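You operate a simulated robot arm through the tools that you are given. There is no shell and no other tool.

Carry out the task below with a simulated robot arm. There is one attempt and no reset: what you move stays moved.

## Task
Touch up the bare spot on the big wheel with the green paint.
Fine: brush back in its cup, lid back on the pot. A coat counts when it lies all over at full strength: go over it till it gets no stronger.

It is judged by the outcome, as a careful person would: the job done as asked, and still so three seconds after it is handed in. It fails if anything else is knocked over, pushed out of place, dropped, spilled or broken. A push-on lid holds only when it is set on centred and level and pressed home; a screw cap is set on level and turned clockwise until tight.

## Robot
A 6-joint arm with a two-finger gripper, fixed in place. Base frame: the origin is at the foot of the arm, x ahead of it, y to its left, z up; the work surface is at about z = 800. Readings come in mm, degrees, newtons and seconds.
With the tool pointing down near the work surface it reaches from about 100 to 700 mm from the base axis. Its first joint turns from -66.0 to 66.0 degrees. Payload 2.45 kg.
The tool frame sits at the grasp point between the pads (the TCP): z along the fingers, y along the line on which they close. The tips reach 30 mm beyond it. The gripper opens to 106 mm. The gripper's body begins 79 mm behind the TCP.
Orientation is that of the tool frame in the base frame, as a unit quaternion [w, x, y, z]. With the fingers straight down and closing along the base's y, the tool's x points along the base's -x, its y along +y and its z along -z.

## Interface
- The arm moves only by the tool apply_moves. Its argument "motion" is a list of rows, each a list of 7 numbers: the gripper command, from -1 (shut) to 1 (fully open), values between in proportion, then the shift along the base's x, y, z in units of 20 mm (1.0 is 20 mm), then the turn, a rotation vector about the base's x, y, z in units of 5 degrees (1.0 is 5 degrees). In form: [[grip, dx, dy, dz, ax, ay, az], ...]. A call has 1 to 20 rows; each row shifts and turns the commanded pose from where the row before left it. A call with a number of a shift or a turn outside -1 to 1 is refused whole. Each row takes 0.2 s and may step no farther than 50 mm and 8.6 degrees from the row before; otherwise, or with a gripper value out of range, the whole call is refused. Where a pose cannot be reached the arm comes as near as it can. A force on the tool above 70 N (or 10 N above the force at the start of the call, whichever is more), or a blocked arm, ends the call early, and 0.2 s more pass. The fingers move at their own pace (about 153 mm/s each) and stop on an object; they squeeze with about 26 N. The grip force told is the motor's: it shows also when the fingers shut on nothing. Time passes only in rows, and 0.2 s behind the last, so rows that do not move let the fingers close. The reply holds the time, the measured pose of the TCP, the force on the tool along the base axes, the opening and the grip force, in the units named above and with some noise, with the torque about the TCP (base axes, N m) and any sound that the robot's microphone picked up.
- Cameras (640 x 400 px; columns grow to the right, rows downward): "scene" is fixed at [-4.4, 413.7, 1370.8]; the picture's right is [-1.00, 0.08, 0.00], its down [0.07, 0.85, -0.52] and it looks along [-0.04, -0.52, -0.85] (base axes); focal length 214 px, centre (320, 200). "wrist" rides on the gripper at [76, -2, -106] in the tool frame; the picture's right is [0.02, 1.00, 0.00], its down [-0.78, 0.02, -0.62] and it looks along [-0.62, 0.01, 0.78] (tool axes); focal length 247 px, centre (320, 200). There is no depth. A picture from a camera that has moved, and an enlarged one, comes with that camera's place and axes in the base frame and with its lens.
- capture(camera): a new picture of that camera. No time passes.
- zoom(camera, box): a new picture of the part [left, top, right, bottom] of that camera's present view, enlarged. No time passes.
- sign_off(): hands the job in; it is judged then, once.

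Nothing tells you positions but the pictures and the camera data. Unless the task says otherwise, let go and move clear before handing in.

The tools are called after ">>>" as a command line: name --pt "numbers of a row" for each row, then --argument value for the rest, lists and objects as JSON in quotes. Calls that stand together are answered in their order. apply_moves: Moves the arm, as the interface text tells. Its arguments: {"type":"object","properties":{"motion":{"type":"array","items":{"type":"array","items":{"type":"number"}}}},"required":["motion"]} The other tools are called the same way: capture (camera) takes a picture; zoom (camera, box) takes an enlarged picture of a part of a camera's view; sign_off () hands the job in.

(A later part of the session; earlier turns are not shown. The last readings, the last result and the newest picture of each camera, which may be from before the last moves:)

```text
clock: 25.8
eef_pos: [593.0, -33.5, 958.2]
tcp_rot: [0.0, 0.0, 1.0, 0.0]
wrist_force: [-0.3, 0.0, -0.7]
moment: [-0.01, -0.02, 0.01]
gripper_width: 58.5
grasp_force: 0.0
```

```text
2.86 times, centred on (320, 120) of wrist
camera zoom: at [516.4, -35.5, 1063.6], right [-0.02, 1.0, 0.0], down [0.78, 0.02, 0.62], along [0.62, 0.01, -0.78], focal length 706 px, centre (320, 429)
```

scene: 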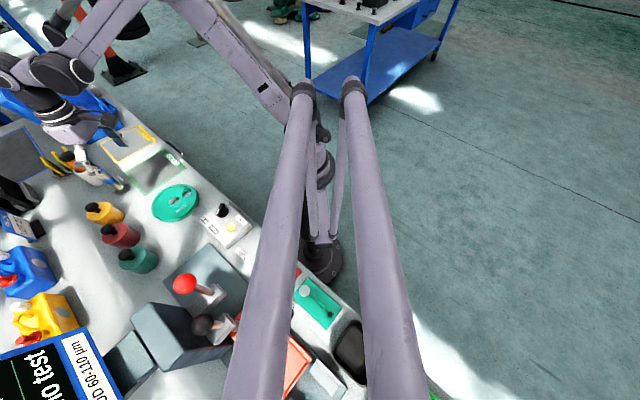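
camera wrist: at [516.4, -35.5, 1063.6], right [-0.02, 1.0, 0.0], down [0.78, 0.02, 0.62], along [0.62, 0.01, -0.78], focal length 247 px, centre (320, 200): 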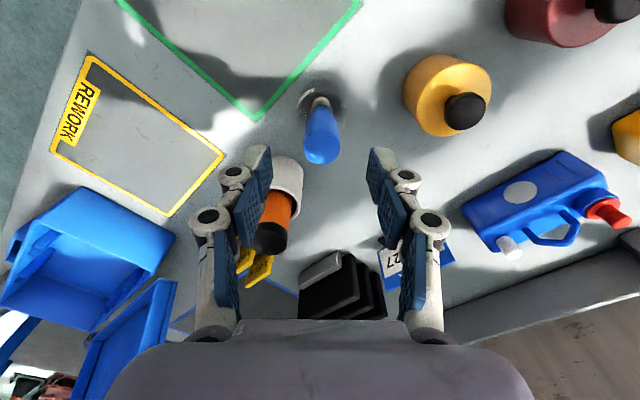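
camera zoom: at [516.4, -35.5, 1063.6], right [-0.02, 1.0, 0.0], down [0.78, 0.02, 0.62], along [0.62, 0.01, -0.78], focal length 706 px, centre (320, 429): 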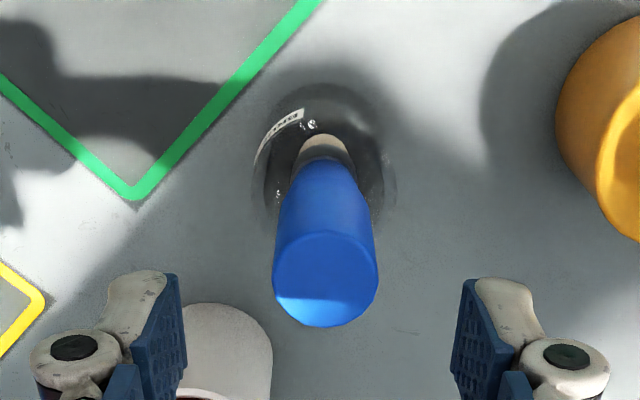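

>>> apply_moves --pt "0.1 0.05 0.02 -0.8 0 0 0" --pt "0.1 0 0 -0.8 0 0 0" --pt "0.1 0 0 -0.8 0 0 0" --pt "0.1 0 0 -0.75 0 0 0" --pt "0.1 0 0 0 0 0 0"

>>> capture --camera "wrist"

>>> zoom --camera "scene" --box '[60, 130, 160, 210]'

```text
clock: 27.0
eef_pos: [592.5, -32.7, 894.7]
tcp_rot: [0.0, 0.0, 1.0, 0.0]
wrist_force: [0.6, 0.4, -0.6]
moment: [0.0, 0.0, 0.0]
gripper_width: 58.0
grasp_force: 0.1
```

```text
taken
camera wrist: at [516.2, -35.5, 1000.4], right [-0.02, 1.0, 0.0], down [0.78, 0.02, 0.62], along [0.62, 0.01, -0.78], focal length 247 px, centre (320, 200)
```

wrist: 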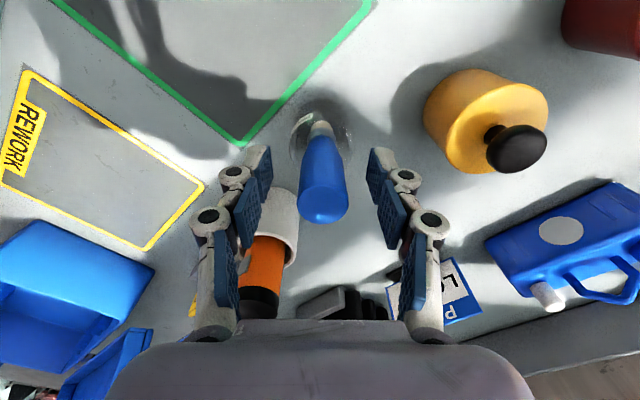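

```text
5.00 times, centred on (110, 170) of scene
camera zoom: at [-4.4, 413.7, 1370.8], right [-1.0, 0.08, 0.0], down [0.07, 0.85, -0.52], along [-0.04, -0.52, -0.85], focal length 1072 px, centre (1370, 350)
```

zoom: 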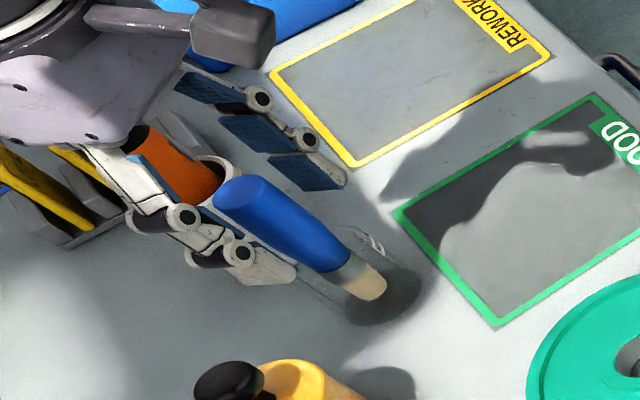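

>>> apply_moves --pt "0.1 0.03 0.05 0 0 0 0" --pt "-1 0 0 0 0 0 0" --pt "-1 0 0 0 0 0 0" --pt "-1 0 0 0 0 0 0"

>>> capture --camera "wrist"

>>> zoom --camera "scene" --box '[60, 130, 160, 210]'

```text
clock: 28.0
eef_pos: [595.7, -32.9, 895.0]
tcp_rot: [0.001, 0.0, 1.0, 0.0]
wrist_force: [0.1, 0.8, 13.4]
moment: [0.02, -0.04, -0.01]
gripper_width: 25.3
grasp_force: 25.6
```

```text
taken
camera wrist: at [517.2, -34.5, 1001.2], right [-0.02, 1.0, 0.0], down [0.78, 0.02, 0.62], along [0.62, 0.01, -0.78], focal length 247 px, centre (320, 200)
```

wrist: 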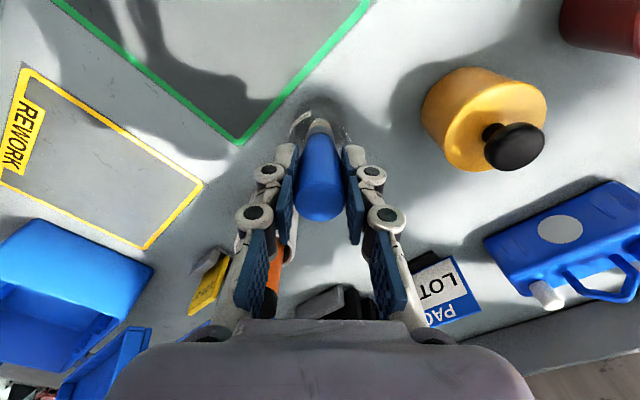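

```text
5.00 times, centred on (110, 170) of scene
camera zoom: at [-4.6, 413.8, 1370.8], right [-1.0, 0.08, 0.0], down [0.07, 0.85, -0.52], along [-0.04, -0.52, -0.85], focal length 1072 px, centre (1370, 350)
```

zoom: 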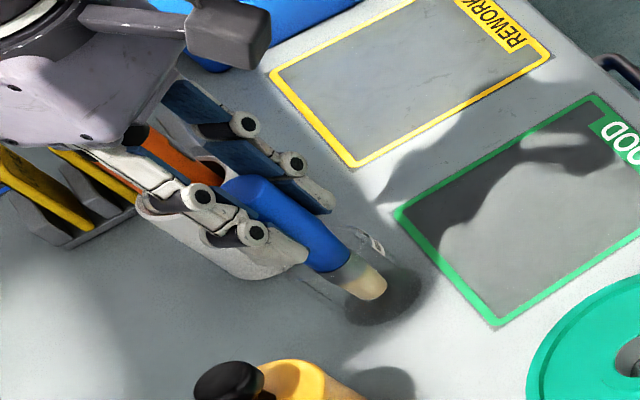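

The brush is gripped, with the seated TCP at about (594, -32.5, 895). I'll lift it straight up out of the cup.

>>> apply_moves --pt "-1 0 0 0.3 0 0 0" --pt "-1 0 0 0.6 0 0 0" --pt "-1 0 0 0.8 0 0 0" --pt "-1 0 0 0.8 0 0 0" --pt "-1 0 0 0.8 0 0 0" --pt "-1 0 0 0.7 0 0 0" --pt "-1 0 0 0 0 0 0"

>>> capture --camera "wrist"

>>> zoom --camera "scene" --box '[40, 110, 160, 210]'

>>> zoom --camera "wrist" --box '[250, 60, 390, 200]'

```text
clock: 29.6
eef_pos: [594.5, -31.9, 976.0]
tcp_rot: [0.0, -0.001, 1.0, 0.001]
wrist_force: [-0.2, 0.1, -1.3]
moment: [0.02, 0.04, 0.01]
gripper_width: 25.2
grasp_force: 25.7
```

```text
taken
camera wrist: at [517.3, -34.6, 1081.8], right [-0.02, 1.0, 0.0], down [0.78, 0.02, 0.62], along [0.62, 0.01, -0.78], focal length 247 px, centre (320, 200)
```

wrist: 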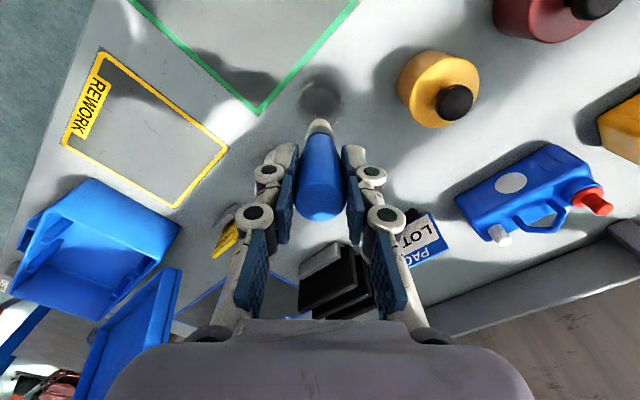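

```text
4.00 times, centred on (100, 160) of scene
camera zoom: at [-4.4, 413.7, 1370.8], right [-1.0, 0.08, 0.0], down [0.07, 0.85, -0.52], along [-0.04, -0.52, -0.85], focal length 858 px, centre (1200, 360)
```

zoom: 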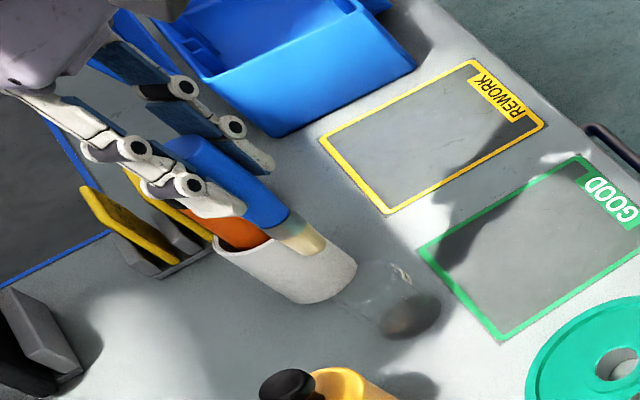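

```text
2.86 times, centred on (320, 130) of wrist
camera zoom: at [517.3, -34.6, 1081.8], right [-0.02, 1.0, 0.0], down [0.78, 0.02, 0.62], along [0.62, 0.01, -0.78], focal length 706 px, centre (320, 400)
```

zoom: 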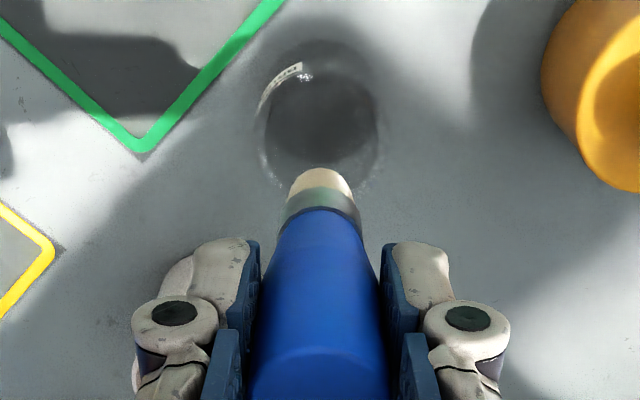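

The brush is free, with the tip about 90 mm below the TCP. I'll raise it a bit and carry it to above the green pot.

>>> apply_moves --pt "-1 0 0 1 0 0 0" --pt "-1 -0.6 0.96 0 0 0 0" --pt "-1 -0.6 0.96 0 0 0 0" --pt "-1 -0.6 0.96 0 0 0 0" --pt "-1 -0.6 0.96 0 0 0 0" --pt "-1 -0.6 0.96 0 0 0 0" --pt "-1 -0.6 0.96 0 0 0 0" --pt "-1 -0.6 0.96 0 0 0 0" --pt "-1 -0.6 0.96 0 0 0 0" --pt "-1 -0.6 0.96 0 0 0 0" --pt "-1 -0.6 0.96 0 0 0 0" --pt "-1 -0.6 0.96 0 0 0 0" --pt "-1 -0.6 0.96 0 0 0 0" --pt "-1 -0.6 0.96 0 0 0 0" --pt "-1 0 0 0 0 0 0"

>>> capture --camera "wrist"

>>> zoom --camera "wrist" --box '[250, 40, 390, 180]'

>>> zoom --camera "scene" --box '[80, 180, 200, 280]'

```text
clock: 32.8
eef_pos: [438.2, 219.6, 994.8]
tcp_rot: [0.0, 0.0, 1.0, 0.001]
wrist_force: [-0.6, 0.3, -0.7]
moment: [-0.05, -0.02, -0.02]
gripper_width: 25.0
grasp_force: 25.6
```

```text
taken
camera wrist: at [361.2, 216.8, 1101.2], right [-0.02, 1.0, 0.0], down [0.78, 0.02, 0.62], along [0.62, 0.01, -0.78], focal length 247 px, centre (320, 200)
```

wrist: 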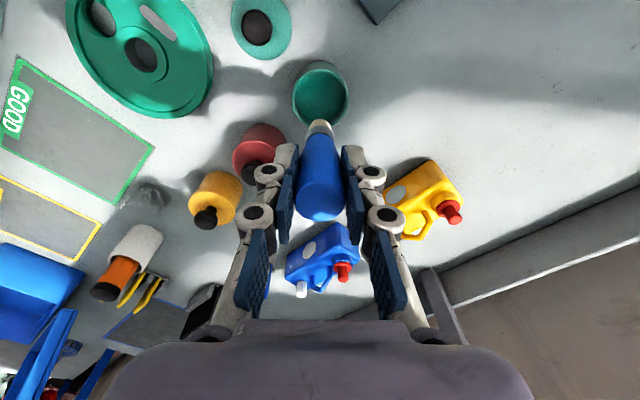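

```text
2.86 times, centred on (320, 110) of wrist
camera zoom: at [361.2, 216.8, 1101.2], right [-0.02, 1.0, 0.0], down [0.78, 0.02, 0.62], along [0.62, 0.01, -0.78], focal length 706 px, centre (320, 457)
```

zoom: 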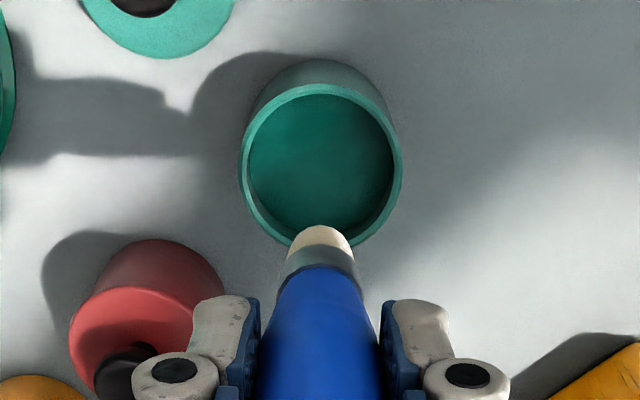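

```text
4.00 times, centred on (140, 230) of scene
camera zoom: at [-4.4, 413.7, 1370.8], right [-1.0, 0.08, 0.0], down [0.07, 0.85, -0.52], along [-0.04, -0.52, -0.85], focal length 858 px, centre (1040, 80)
```

zoom: 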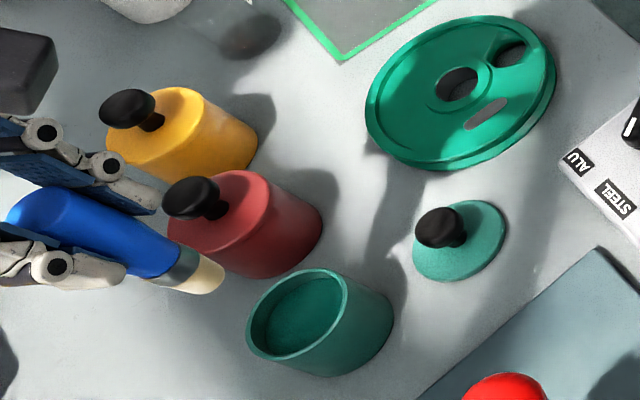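

>>> zoom --camera "wrist" --box '[285, 55, 355, 125]'

>>> zoom --camera "scene" --box '[115, 235, 165, 280]'

```text
5.71 times, centred on (320, 90) of wrist
camera zoom: at [361.2, 216.8, 1101.2], right [-0.02, 1.0, 0.0], down [0.78, 0.02, 0.62], along [0.62, 0.01, -0.78], focal length 1411 px, centre (320, 829)
```

zoom: 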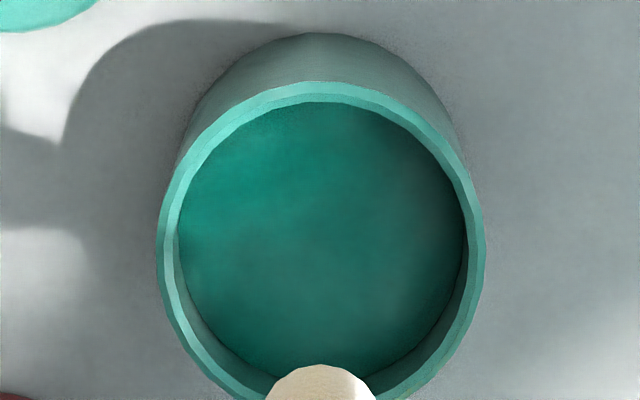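

```text
8.89 times, centred on (140, 258) of scene
camera zoom: at [-4.4, 413.7, 1370.8], right [-1.0, 0.08, 0.0], down [0.07, 0.85, -0.52], along [-0.04, -0.52, -0.85], focal length 1906 px, centre (1920, -311)
```

zoom: 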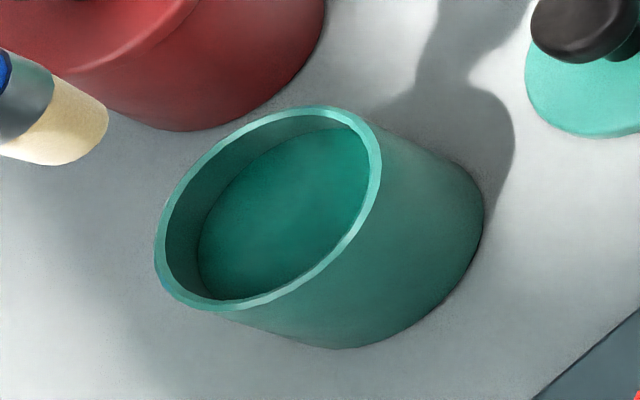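

The pot is centred under the brush, with paint level around z 833. I'll dip the tip to about z 820.

>>> apply_moves --pt "-1 -0.1 -0.05 -0.9 0 0 0" --pt "-1 0 0 -0.9 0 0 0" --pt "-1 0 0 -0.9 0 0 0" --pt "-1 0 0 -0.6 0 0 0" --pt "-1 0 0 -0.5 0 0 0" --pt "-1 0 0 -0.4 0 0 0" --pt "-1 0 0 0 0 0 0"

>>> zoom --camera "wrist" --box '[250, 60, 390, 200]'

>>> zoom --camera "scene" --box '[100, 220, 180, 280]'

```text
clock: 34.1
eef_pos: [437.9, 217.8, 922.9]
tcp_rot: [0.0, 0.0, 1.0, 0.0]
wrist_force: [-2.9, -0.5, 18.0]
moment: [-0.06, 0.21, -0.03]
gripper_width: 25.2
grasp_force: 25.8
stopped in row 6: the force on the tool passed its limit at 90 N (the readings are from after the stop); the commanded pose is now the measured one
```

```text
2.86 times, centred on (320, 130) of wrist
camera zoom: at [359.8, 215.0, 1028.0], right [-0.02, 1.0, 0.0], down [0.78, 0.02, 0.62], along [0.62, 0.01, -0.78], focal length 706 px, centre (320, 400)
```

zoom: 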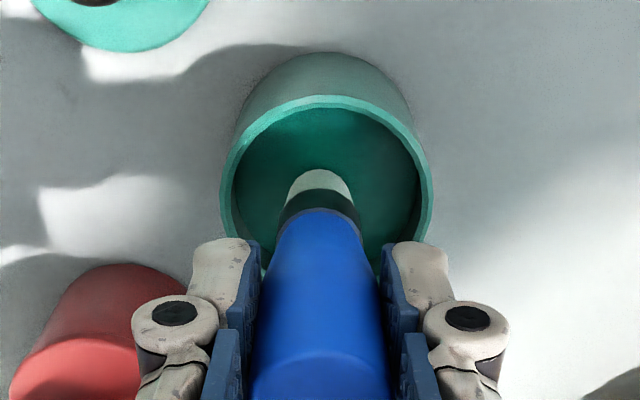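

```text
6.67 times, centred on (140, 250) of scene
camera zoom: at [-4.7, 413.6, 1370.8], right [-1.0, 0.08, 0.0], down [0.07, 0.85, -0.52], along [-0.04, -0.52, -0.85], focal length 1430 px, centre (1520, -133)
```

zoom: 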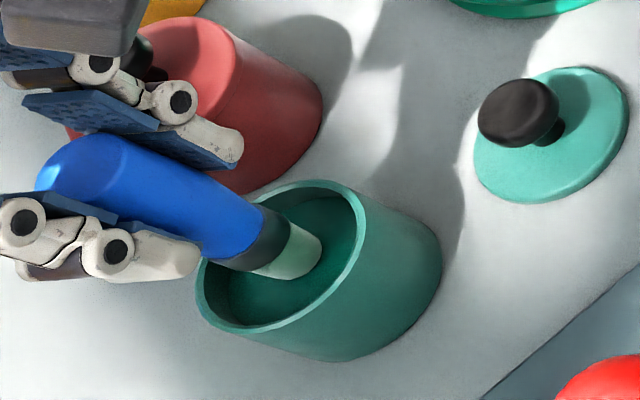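

The brush met firm resistance at the paint surface (tip at about z 832), so the paint acts as a solid contact there. I'll back off slightly and check the bristles.

>>> apply_moves --pt "-1 0 0 0.15 0 0 0" --pt "-1 0 0 0 0 0 0"

>>> zoom --camera "wrist" --box '[280, 80, 360, 160]'

>>> zoom --camera "scene" --box '[110, 230, 170, 275]'

```text
clock: 34.7
eef_pos: [437.6, 217.6, 923.4]
tcp_rot: [0.0, 0.0, 1.0, 0.0]
wrist_force: [-0.2, -0.1, -0.4]
moment: [0.01, 0.01, 0.0]
gripper_width: 25.2
grasp_force: 25.6
```

```text
5.00 times, centred on (320, 120) of wrist
camera zoom: at [359.5, 215.4, 1029.7], right [-0.02, 1.0, 0.0], down [0.78, 0.02, 0.62], along [0.62, 0.01, -0.78], focal length 1235 px, centre (320, 600)
```

zoom: 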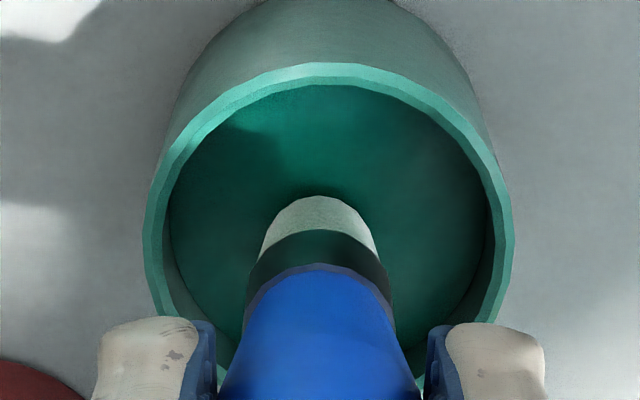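

```text
8.89 times, centred on (140, 252) of scene
camera zoom: at [-4.4, 413.7, 1370.8], right [-1.0, 0.08, 0.0], down [0.07, 0.85, -0.52], along [-0.04, -0.52, -0.85], focal length 1906 px, centre (1920, -267)
```

zoom: 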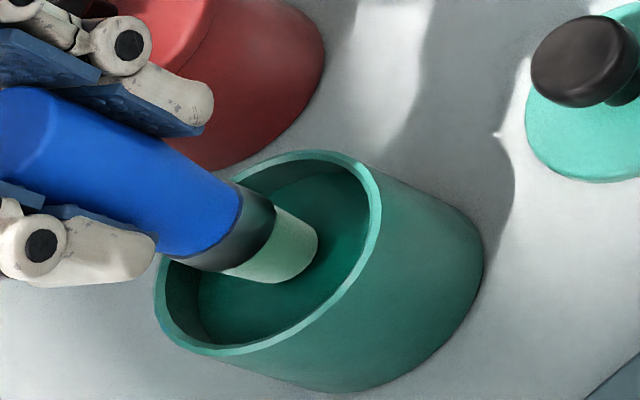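

The bristles have taken a slight green tint. I'll lower gently back to the paint and dwell to load the brush.

>>> apply_moves --pt "-1 0 0 -0.05 0 0 0" --pt "-1 0 0 -0.05 0 0 0" --pt "-1 0 0 0 0 0 0" --pt "-1 0 0 0 0 0 0"

>>> zoom --camera "wrist" --box '[280, 80, 360, 160]'

```text
clock: 35.7
eef_pos: [437.2, 218.7, 922.6]
tcp_rot: [0.001, 0.0, 1.0, 0.001]
wrist_force: [-1.8, 0.4, 4.7]
moment: [0.07, 0.06, 0.0]
gripper_width: 25.1
grasp_force: 25.9
```

```text
5.00 times, centred on (320, 120) of wrist
camera zoom: at [359.6, 215.1, 1028.1], right [-0.02, 1.0, 0.0], down [0.78, 0.02, 0.62], along [0.62, 0.01, -0.78], focal length 1235 px, centre (320, 600)
```

zoom: 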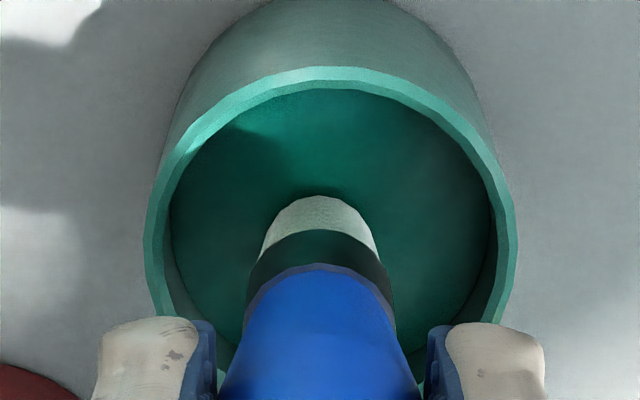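

>>> apply_moves --pt "-1 0 0 0 0 0 0" --pt "-1 0 0 0 0 0 0" --pt "-1 0 0 0.5 0 0 0" --pt "-1 0 0 0.9 0 0 0" --pt "-1 0 0 0.9 0 0 0" --pt "-1 0 0 0.9 0 0 0" --pt "-1 0 0 0 0 0 0"

>>> zoom --camera "wrist" --box '[250, 60, 390, 200]'

>>> zoom --camera "scene" --box '[80, 210, 180, 280]'

```text
clock: 37.3
eef_pos: [438.3, 216.6, 985.4]
tcp_rot: [0.001, 0.0, 1.0, -0.001]
wrist_force: [0.8, 1.1, 0.4]
moment: [-0.01, -0.01, -0.04]
gripper_width: 25.1
grasp_force: 25.8
```

```text
2.86 times, centred on (320, 130) of wrist
camera zoom: at [360.4, 214.6, 1091.3], right [-0.02, 1.0, 0.0], down [0.78, 0.02, 0.62], along [0.62, 0.01, -0.78], focal length 706 px, centre (320, 400)
```

zoom: 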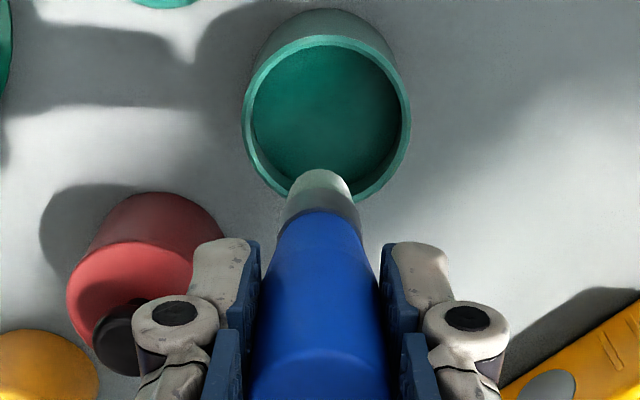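

```text
5.71 times, centred on (130, 245) of scene
camera zoom: at [-4.4, 413.7, 1370.8], right [-1.0, 0.08, 0.0], down [0.07, 0.85, -0.52], along [-0.04, -0.52, -0.85], focal length 1226 px, centre (1406, -57)
```

zoom: 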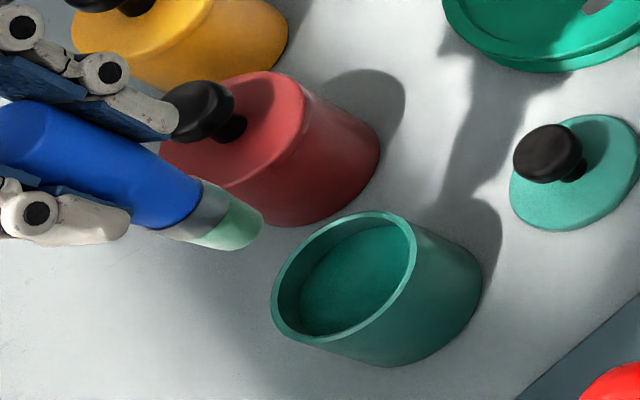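

The bristles are partly green now, so the pot loads the brush. I'll dip again with a longer dwell to load it fully.

>>> apply_moves --pt "-1 -0.1 0.05 -0.9 0 0 0" --pt "-1 0 0 -0.9 0 0 0" --pt "-1 0 0 -0.9 0 0 0" --pt "-1 0 0 -0.35 0 0 0" --pt "-1 0 0 -0.08 0 0 0" --pt "-1 0 0 0 0 0 0"

```text
clock: 38.7
eef_pos: [434.9, 218.7, 923.2]
tcp_rot: [0.001, 0.0, 1.0, -0.001]
wrist_force: [0.2, -0.7, -0.1]
moment: [0.01, 0.0, 0.01]
gripper_width: 25.1
grasp_force: 25.7
```

>>> apply_moves --pt "-1 0 0 -0.07 0 0 0" --pt "-1 0 0 -0.03 0 0 0" --pt "-1 0 0 0 0 0 0" --pt "-1 0 0 0 0 0 0" --pt "-1 0 0 0 0 0 0" --pt "-1 0 0 0 0 0 0" --pt "-1 0 0 0 0 0 0" --pt "-1 0 0 0 0 0 0"

>>> zoom --camera "scene" --box '[110, 230, 170, 275]'

```text
clock: 40.5
eef_pos: [435.7, 218.7, 922.3]
tcp_rot: [0.002, 0.0, 1.0, 0.001]
wrist_force: [2.4, -1.2, 27.1]
moment: [-0.06, -0.27, -0.01]
gripper_width: 25.3
grasp_force: 26.3
```

```text
8.89 times, centred on (140, 252) of scene
camera zoom: at [-4.7, 413.5, 1370.9], right [-1.0, 0.08, 0.0], down [0.07, 0.85, -0.52], along [-0.04, -0.52, -0.85], focal length 1906 px, centre (1920, -267)
```

zoom: 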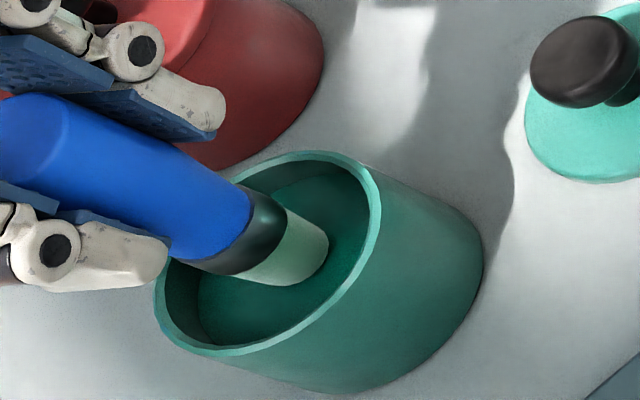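

>>> apply_moves --pt "-1 0 0 0.1 0 0 0" --pt "-1 0 0 0.5 0 0 0" --pt "-1 0 0 0.9 0 0 0" --pt "-1 0 0 0.9 0 0 0" --pt "-1 0 0 0.9 0 0 0" --pt "-1 0 0 0 0 0 0"

>>> zoom --camera "wrist" --box '[250, 60, 390, 200]'

>>> zoom --camera "scene" --box '[80, 210, 180, 280]'

```text
clock: 41.9
eef_pos: [434.8, 218.5, 986.4]
tcp_rot: [0.001, 0.0, 1.0, -0.001]
wrist_force: [0.8, 0.7, -0.3]
moment: [0.01, -0.02, 0.01]
gripper_width: 25.1
grasp_force: 26.3
```

```text
2.86 times, centred on (320, 130) of wrist
camera zoom: at [357.4, 216.5, 1092.9], right [-0.02, 1.0, 0.0], down [0.78, 0.02, 0.62], along [0.62, 0.01, -0.78], focal length 706 px, centre (320, 400)
```

zoom: 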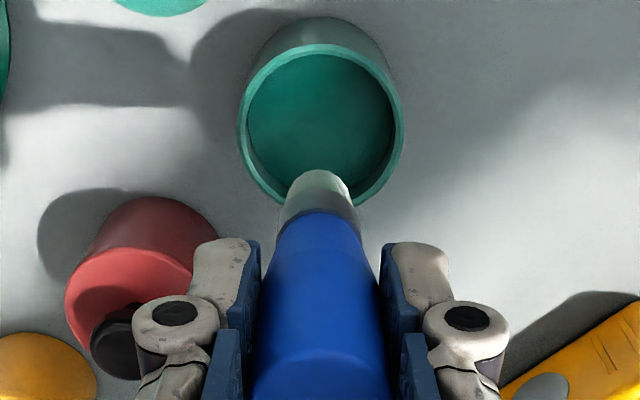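

```text
5.71 times, centred on (130, 245) of scene
camera zoom: at [-4.4, 413.7, 1370.8], right [-1.0, 0.08, 0.0], down [0.07, 0.85, -0.52], along [-0.04, -0.52, -0.85], focal length 1226 px, centre (1406, -57)
```

zoom: 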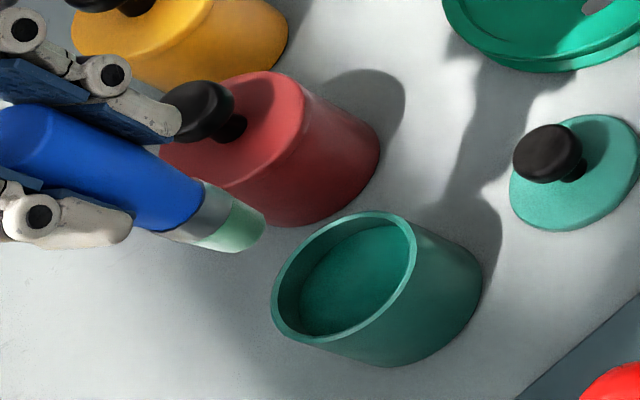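

The tint is unchanged, so the brush is loaded. I'll carry it to hover above the bare spot.

>>> apply_moves --pt "-1 -0.356 -0.966 0 0 0 0" --pt "-1 -0.356 -0.966 0 0 0 0" --pt "-1 -0.356 -0.966 0 0 0 0" --pt "-1 -0.356 -0.966 0 0 0 0" --pt "-1 -0.356 -0.966 0 0 0 0" --pt "-1 -0.356 -0.966 0 0 0 0" --pt "-1 -0.356 -0.966 0 0 0 0" --pt "-1 -0.356 -0.966 0 0 0 0" --pt "-1 0 0 -0.9 0 0 0" --pt "-1 0 0 -0.9 0 0 0" --pt "-1 0 0 -0.9 0 0 0" --pt "-1 0 0 0 0 0 0"

>>> zoom --camera "wrist" --box '[250, 60, 390, 200]'

>>> zoom --camera "scene" --box '[130, 160, 210, 230]'

```text
clock: 44.5
eef_pos: [378.5, 63.0, 932.6]
tcp_rot: [0.001, 0.0, 1.0, 0.0]
wrist_force: [0.4, -0.8, -1.0]
moment: [-0.01, 0.04, -0.03]
gripper_width: 24.9
grasp_force: 25.9
```

```text
2.86 times, centred on (320, 130) of wrist
camera zoom: at [301.3, 61.6, 1040.1], right [-0.02, 1.0, 0.0], down [0.78, 0.02, 0.62], along [0.62, 0.01, -0.78], focal length 706 px, centre (320, 400)
```

zoom: 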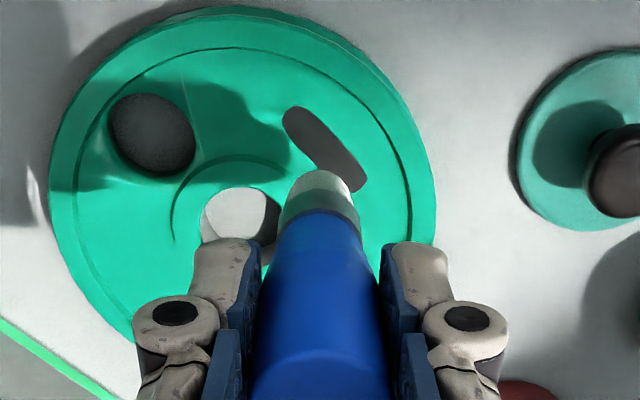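

```text
5.71 times, centred on (170, 195) of scene
camera zoom: at [-4.4, 413.7, 1370.8], right [-1.0, 0.08, 0.0], down [0.07, 0.85, -0.52], along [-0.04, -0.52, -0.85], focal length 1226 px, centre (1177, 229)
```

zoom: 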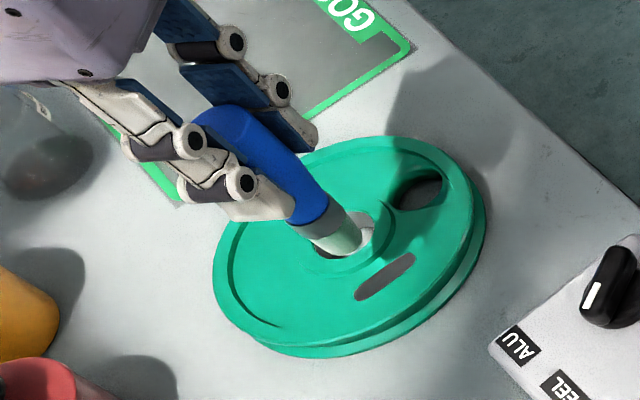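

I'll lower to just above the face, nudging -3 mm in x because the tip seems to sit slightly forward, then check alignment.

>>> apply_moves --pt "-1 -0.15 0.05 -0.6 0 0 0" --pt "-1 0 0 -0.4 0 0 0" --pt "-1 0 0 0 0 0 0"

>>> zoom --camera "wrist" --box '[280, 80, 360, 160]'

>>> zoom --camera "scene" --box '[140, 170, 200, 220]'

```text
clock: 45.3
eef_pos: [376.6, 63.7, 914.3]
tcp_rot: [0.0, 0.0, 1.0, -0.001]
wrist_force: [0.3, -0.2, 0.2]
moment: [-0.01, 0.01, 0.03]
gripper_width: 24.7
grasp_force: 25.8
```

```text
5.00 times, centred on (320, 120) of wrist
camera zoom: at [298.4, 61.6, 1019.1], right [-0.02, 1.0, 0.0], down [0.78, 0.02, 0.62], along [0.62, 0.01, -0.78], focal length 1235 px, centre (320, 600)
```

zoom: 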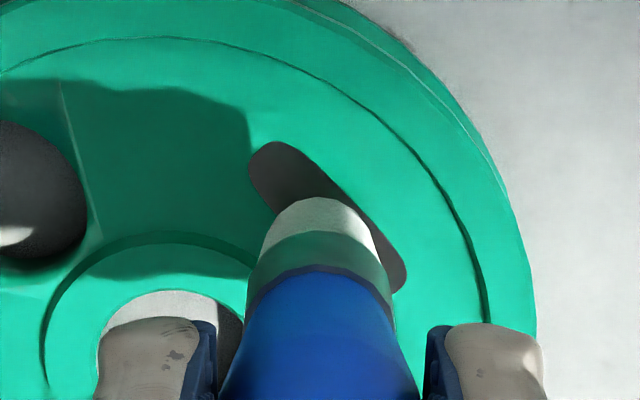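

```text
8.00 times, centred on (170, 195) of scene
camera zoom: at [-4.4, 413.7, 1370.8], right [-1.0, 0.08, 0.0], down [0.07, 0.85, -0.52], along [-0.04, -0.52, -0.85], focal length 1716 px, centre (1520, 240)
```

zoom: 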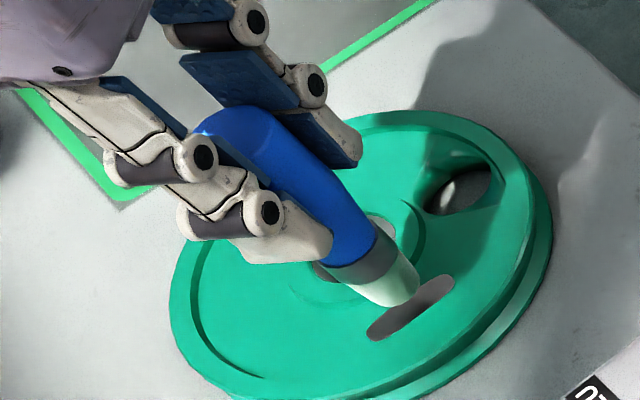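

>>> apply_moves --pt "-1 0 0 -0.1 0 0 0" --pt "-1 0 0 -0.05 0 0 0" --pt "-1 0 0 0 0 0 0"

>>> zoom --camera "scene" --box '[140, 170, 200, 220]'

```text
clock: 46.1
eef_pos: [376.1, 64.0, 910.4]
tcp_rot: [0.001, 0.0, 1.0, 0.0]
wrist_force: [0.8, 0.6, 0.0]
moment: [0.02, -0.01, 0.02]
gripper_width: 24.9
grasp_force: 25.7
```

```text
8.00 times, centred on (170, 195) of scene
camera zoom: at [-4.4, 413.7, 1370.8], right [-1.0, 0.08, 0.0], down [0.07, 0.85, -0.52], along [-0.04, -0.52, -0.85], focal length 1716 px, centre (1520, 240)
```

zoom: 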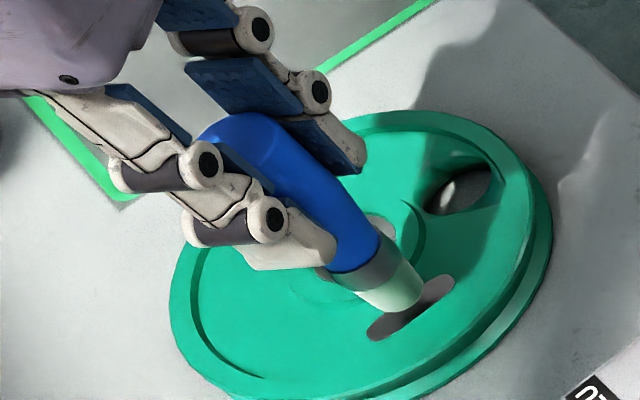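

>>> apply_moves --pt "-1 0 0 -0.05 0 0 0" --pt "-1 0 0 0 0 0 0"

>>> apply_moves --pt "-1 0 0 -0.05 0 0 0" --pt "-1 0 0 0 0 0 0"

>>> zoom --camera "scene" --box '[140, 170, 200, 220]'

```text
clock: 46.7
eef_pos: [376.2, 64.2, 909.5]
tcp_rot: [0.0, 0.0, 1.0, 0.0]
wrist_force: [-0.5, 0.0, -1.1]
moment: [-0.03, -0.02, 0.0]
gripper_width: 24.8
grasp_force: 25.4
```

```text
clock: 47.3
eef_pos: [375.9, 65.2, 908.4]
tcp_rot: [0.001, 0.0, 1.0, 0.0]
wrist_force: [-0.6, -0.2, 0.1]
moment: [-0.01, -0.05, 0.01]
gripper_width: 25.0
grasp_force: 26.1
```

```text
8.00 times, centred on (170, 195) of scene
camera zoom: at [-4.4, 413.7, 1370.8], right [-1.0, 0.08, 0.0], down [0.07, 0.85, -0.52], along [-0.04, -0.52, -0.85], focal length 1716 px, centre (1520, 240)
```

zoom: 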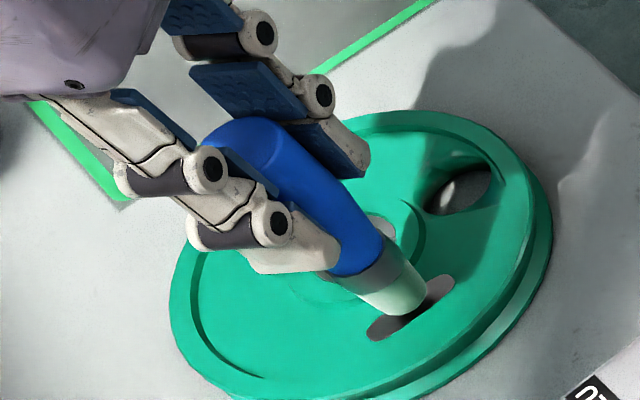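

>>> apply_moves --pt "-1 0 0 -0.05 0 0 0" --pt "-1 0 0 0 0 0 0"

>>> apply_moves --pt "-1 0 0 -0.05 0 0 0" --pt "-1 0 0 0 0 0 0"

>>> zoom --camera "scene" --box '[140, 170, 200, 220]'

```text
clock: 47.9
eef_pos: [375.6, 65.7, 906.1]
tcp_rot: [0.002, 0.001, 1.0, 0.0]
wrist_force: [-0.3, -0.1, 0.1]
moment: [-0.03, 0.03, 0.01]
gripper_width: 25.3
grasp_force: 26.3
```

```text
clock: 48.5
eef_pos: [375.2, 65.7, 907.3]
tcp_rot: [0.001, 0.0, 1.0, 0.0]
wrist_force: [0.2, 0.8, -0.1]
moment: [-0.02, 0.01, -0.01]
gripper_width: 24.7
grasp_force: 26.2
```

```text
8.00 times, centred on (170, 195) of scene
camera zoom: at [-4.4, 413.7, 1370.8], right [-1.0, 0.08, 0.0], down [0.07, 0.85, -0.52], along [-0.04, -0.52, -0.85], focal length 1716 px, centre (1520, 240)
```

zoom: 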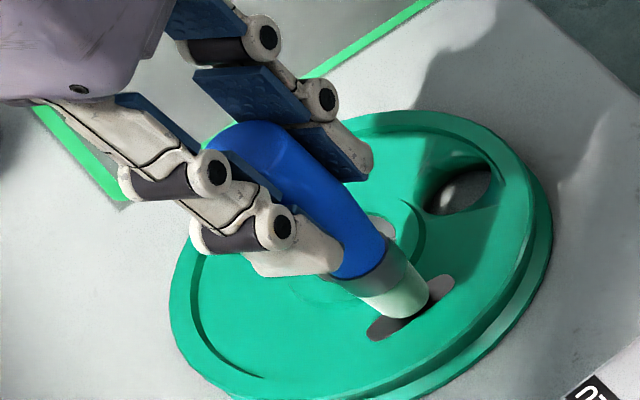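

>>> apply_moves --pt "-1 0 0 -0.05 0 0 0" --pt "-1 0 0 0 0 0 0"

>>> apply_moves --pt "-1 0 0 -0.05 0 0 0" --pt "-1 0 0 0 0 0 0"

>>> zoom --camera "scene" --box '[140, 170, 200, 220]'

```text
clock: 49.1
eef_pos: [375.5, 65.1, 906.0]
tcp_rot: [0.002, 0.0, 1.0, 0.0]
wrist_force: [-1.9, -0.7, 25.8]
moment: [-0.02, 0.02, 0.02]
gripper_width: 24.7
grasp_force: 25.8
```

```text
clock: 49.7
eef_pos: [375.7, 64.3, 904.9]
tcp_rot: [0.002, 0.0, 1.0, 0.0]
wrist_force: [1.4, -2.8, 34.4]
moment: [-0.12, -0.19, -0.02]
gripper_width: 25.0
grasp_force: 26.2
```

```text
8.00 times, centred on (170, 195) of scene
camera zoom: at [-4.8, 413.6, 1370.8], right [-1.0, 0.08, 0.0], down [0.07, 0.85, -0.52], along [-0.04, -0.52, -0.85], focal length 1716 px, centre (1520, 240)
```

zoom: 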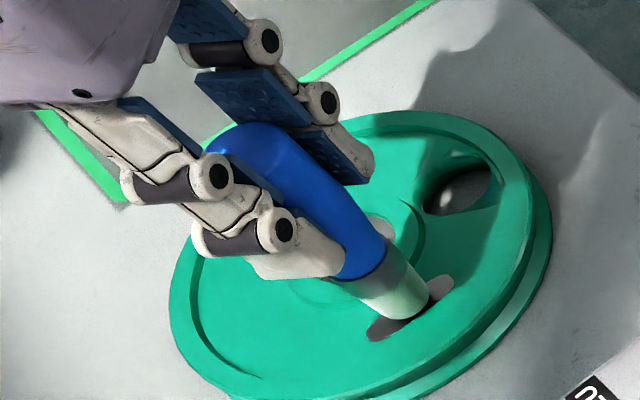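

Contact made (about 30 N). I'll ease up a little and make a gentle stroke along the spot and back.

>>> apply_moves --pt "-1 0 0 0.05 0 0 0" --pt "-1 0.177 0.177 0 0 0 0" --pt "-1 0.177 0.177 0 0 0 0" --pt "-1 0.177 0.177 0 0 0 0" --pt "-1 0 0 0 0 0 0"

>>> zoom --camera "scene" --box '[140, 170, 200, 220]'

>>> zoom --camera "wrist" --box '[280, 80, 360, 160]'

```text
clock: 50.9
eef_pos: [386.8, 76.4, 904.7]
tcp_rot: [0.001, -0.001, 1.0, 0.002]
wrist_force: [0.2, -1.1, -0.1]
moment: [0.04, 0.02, 0.02]
gripper_width: 24.7
grasp_force: 26.0
```

```text
8.00 times, centred on (170, 195) of scene
camera zoom: at [-4.4, 413.7, 1370.8], right [-1.0, 0.08, 0.0], down [0.07, 0.85, -0.52], along [-0.04, -0.52, -0.85], focal length 1716 px, centre (1520, 240)
```

zoom: 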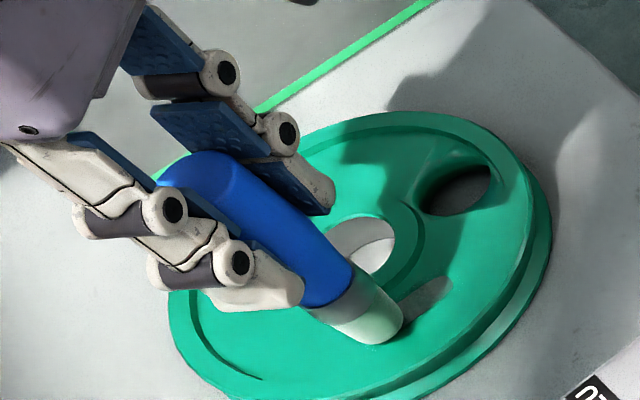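

```text
5.00 times, centred on (320, 120) of wrist
camera zoom: at [309.1, 73.6, 1010.1], right [-0.02, 1.0, 0.0], down [0.78, 0.02, 0.62], along [0.62, 0.02, -0.78], focal length 1235 px, centre (320, 600)
```

zoom: 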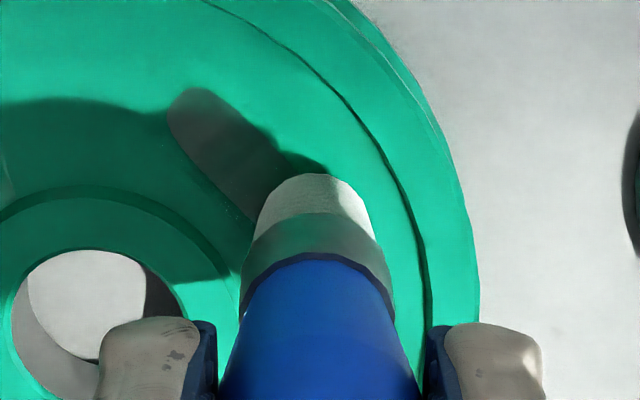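

The spot is taking paint. I'll continue strokes with light contact across the length.

>>> apply_moves --pt "-1 0 0 -0.03 0 0 0" --pt "-1 -0.177 -0.177 0 0 0 0" --pt "-1 -0.177 -0.177 0 0 0 0" --pt "-1 -0.177 -0.177 0 0 0 0" --pt "-1 -0.177 -0.177 0 0 0 0" --pt "-1 -0.177 -0.177 0 0 0 0" --pt "-1 -0.177 -0.177 0 0 0 0" --pt "-1 0 0 0 0 0 0"

>>> zoom --camera "scene" --box '[140, 170, 200, 220]'

>>> zoom --camera "wrist" --box '[280, 80, 360, 160]'

```text
clock: 52.7
eef_pos: [364.3, 53.4, 905.4]
tcp_rot: [0.0, -0.001, 1.0, -0.001]
wrist_force: [0.2, 0.0, -1.2]
moment: [-0.01, 0.02, 0.01]
gripper_width: 24.7
grasp_force: 25.7
```

```text
8.00 times, centred on (170, 195) of scene
camera zoom: at [-4.4, 413.7, 1370.8], right [-1.0, 0.08, 0.0], down [0.07, 0.85, -0.52], along [-0.04, -0.52, -0.85], focal length 1716 px, centre (1520, 240)
```

zoom: 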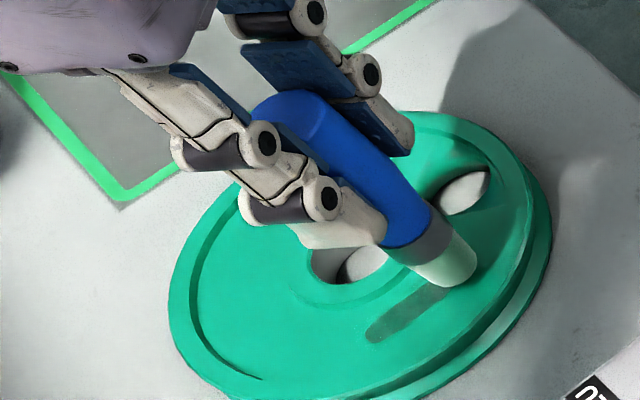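

```text
5.00 times, centred on (320, 120) of wrist
camera zoom: at [287.7, 51.8, 1010.9], right [-0.02, 1.0, 0.0], down [0.78, 0.02, 0.62], along [0.62, 0.01, -0.78], focal length 1235 px, centre (320, 600)
```

zoom: 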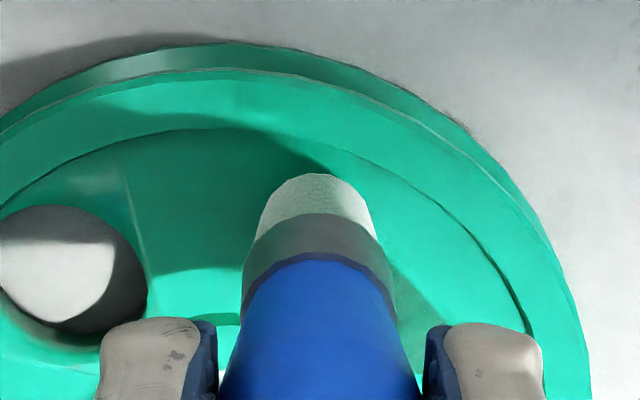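

The coat is building well. I'll continue with strokes slightly offset to either side.

>>> apply_moves --pt "-1 0.1 0.1 0 0 0 0" --pt "-1 0.177 0.177 0 0 0 0" --pt "-1 0.177 0.177 0 0 0 0" --pt "-1 0.177 0.177 0 0 0 0" --pt "-1 0.177 0.177 0 0 0 0" --pt "-1 0.177 0.177 0 0 0 0" --pt "-1 0.077 0.077 0 0 0 0" --pt "-1 -0.1 0.1 0 0 0 0" --pt "-1 -0.177 -0.177 0 0 0 0" --pt "-1 -0.177 -0.177 0 0 0 0" --pt "-1 -0.177 -0.177 0 0 0 0" --pt "-1 -0.177 -0.177 0 0 0 0" --pt "-1 -0.177 -0.177 0 0 0 0" --pt "-1 -0.177 -0.177 0 0 0 0" --pt "-1 0 0 0 0 0 0"

>>> zoom --camera "scene" --box '[140, 170, 200, 220]'

>>> zoom --camera "wrist" --box '[280, 80, 360, 160]'

```text
clock: 55.9
eef_pos: [363.9, 57.3, 906.1]
tcp_rot: [0.001, -0.001, 1.0, 0.0]
wrist_force: [0.8, -1.0, -0.9]
moment: [0.0, 0.0, -0.03]
gripper_width: 24.5
grasp_force: 25.9
```

```text
8.00 times, centred on (170, 195) of scene
camera zoom: at [-4.4, 413.7, 1370.8], right [-1.0, 0.08, 0.0], down [0.07, 0.85, -0.52], along [-0.04, -0.52, -0.85], focal length 1716 px, centre (1520, 240)
```

zoom: 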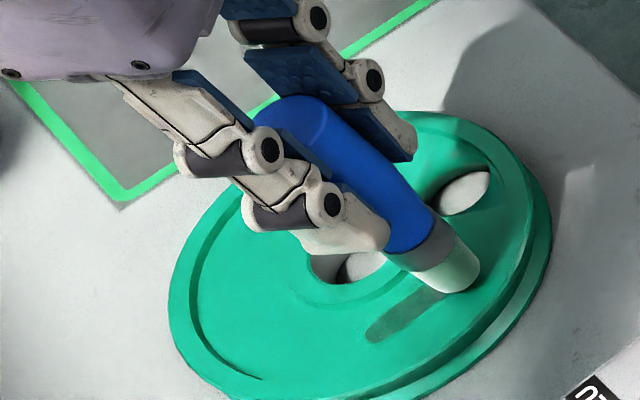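

```text
5.00 times, centred on (320, 120) of wrist
camera zoom: at [286.0, 54.3, 1011.0], right [-0.02, 1.0, 0.0], down [0.78, 0.02, 0.62], along [0.62, 0.01, -0.78], focal length 1235 px, centre (320, 600)
```

zoom: 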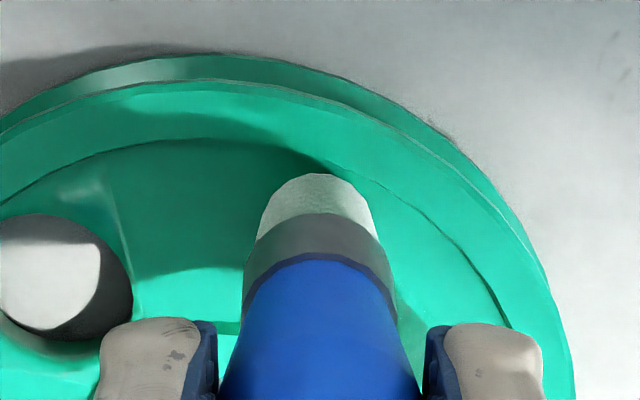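

No further change with zero contact force, so I'll lower slightly for light contact.

>>> apply_moves --pt "-1 0.05 0 -0.04 0 0 0" --pt "-1 0 0 0 0 0 0"

```text
clock: 56.5
eef_pos: [364.9, 56.9, 903.4]
tcp_rot: [0.001, 0.0, 1.0, 0.001]
wrist_force: [-0.2, -0.1, 0.8]
moment: [0.04, 0.03, 0.02]
gripper_width: 24.6
grasp_force: 25.9
```

>>> apply_moves --pt "-1 0 0 -0.03 0 0 0" --pt "-1 0 0 0 0 0 0"

```text
clock: 57.1
eef_pos: [362.8, 57.0, 903.5]
tcp_rot: [0.001, 0.0, 1.0, 0.0]
wrist_force: [-0.6, 0.6, 17.0]
moment: [0.0, -0.14, 0.0]
gripper_width: 24.8
grasp_force: 26.1
```

>>> apply_moves --pt "-1 0.1 0.1 0.015 0 0 0" --pt "-1 0.177 0.177 0 0 0 0" --pt "-1 0.177 0.177 0 0 0 0" --pt "-1 0.177 0.177 0 0 0 0" --pt "-1 0.177 0.177 0 0 0 0" --pt "-1 0.177 0.177 0 0 0 0" --pt "-1 0 0 0 0 0 0"

>>> zoom --camera "scene" --box '[140, 170, 200, 220]'

>>> zoom --camera "wrist" --box '[280, 80, 360, 160]'

```text
clock: 58.7
eef_pos: [383.5, 76.2, 903.0]
tcp_rot: [0.001, 0.001, 1.0, -0.001]
wrist_force: [0.4, 1.2, 0.5]
moment: [-0.01, -0.01, -0.01]
gripper_width: 24.8
grasp_force: 25.9
```

```text
8.00 times, centred on (170, 195) of scene
camera zoom: at [-4.4, 413.7, 1370.8], right [-1.0, 0.08, 0.0], down [0.07, 0.85, -0.52], along [-0.04, -0.52, -0.85], focal length 1716 px, centre (1520, 240)
```

zoom: 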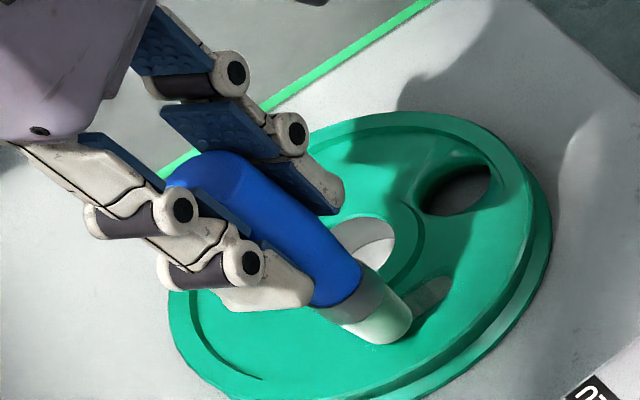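

```text
5.00 times, centred on (320, 120) of wrist
camera zoom: at [306.3, 74.0, 1009.9], right [-0.02, 1.0, 0.0], down [0.78, 0.02, 0.62], along [0.62, 0.01, -0.78], focal length 1235 px, centre (320, 600)
```

zoom: 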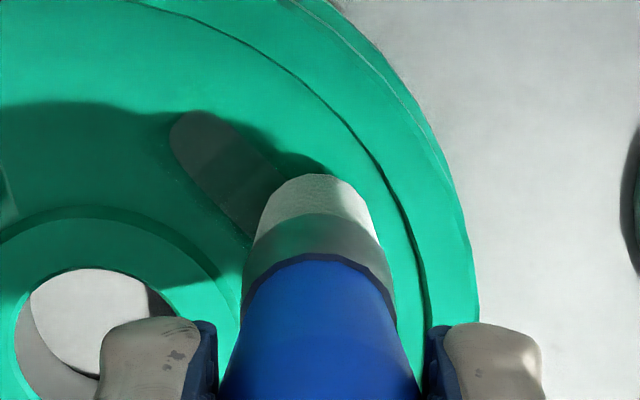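

>>> apply_moves --pt "-1 0 0 -0.025 0 0 0" --pt "-1 0 0 0 0 0 0"

```text
clock: 59.3
eef_pos: [384.1, 77.0, 903.9]
tcp_rot: [0.001, 0.0, 1.0, 0.0]
wrist_force: [1.5, -1.1, 9.2]
moment: [0.0, -0.2, 0.01]
gripper_width: 24.8
grasp_force: 25.8
```

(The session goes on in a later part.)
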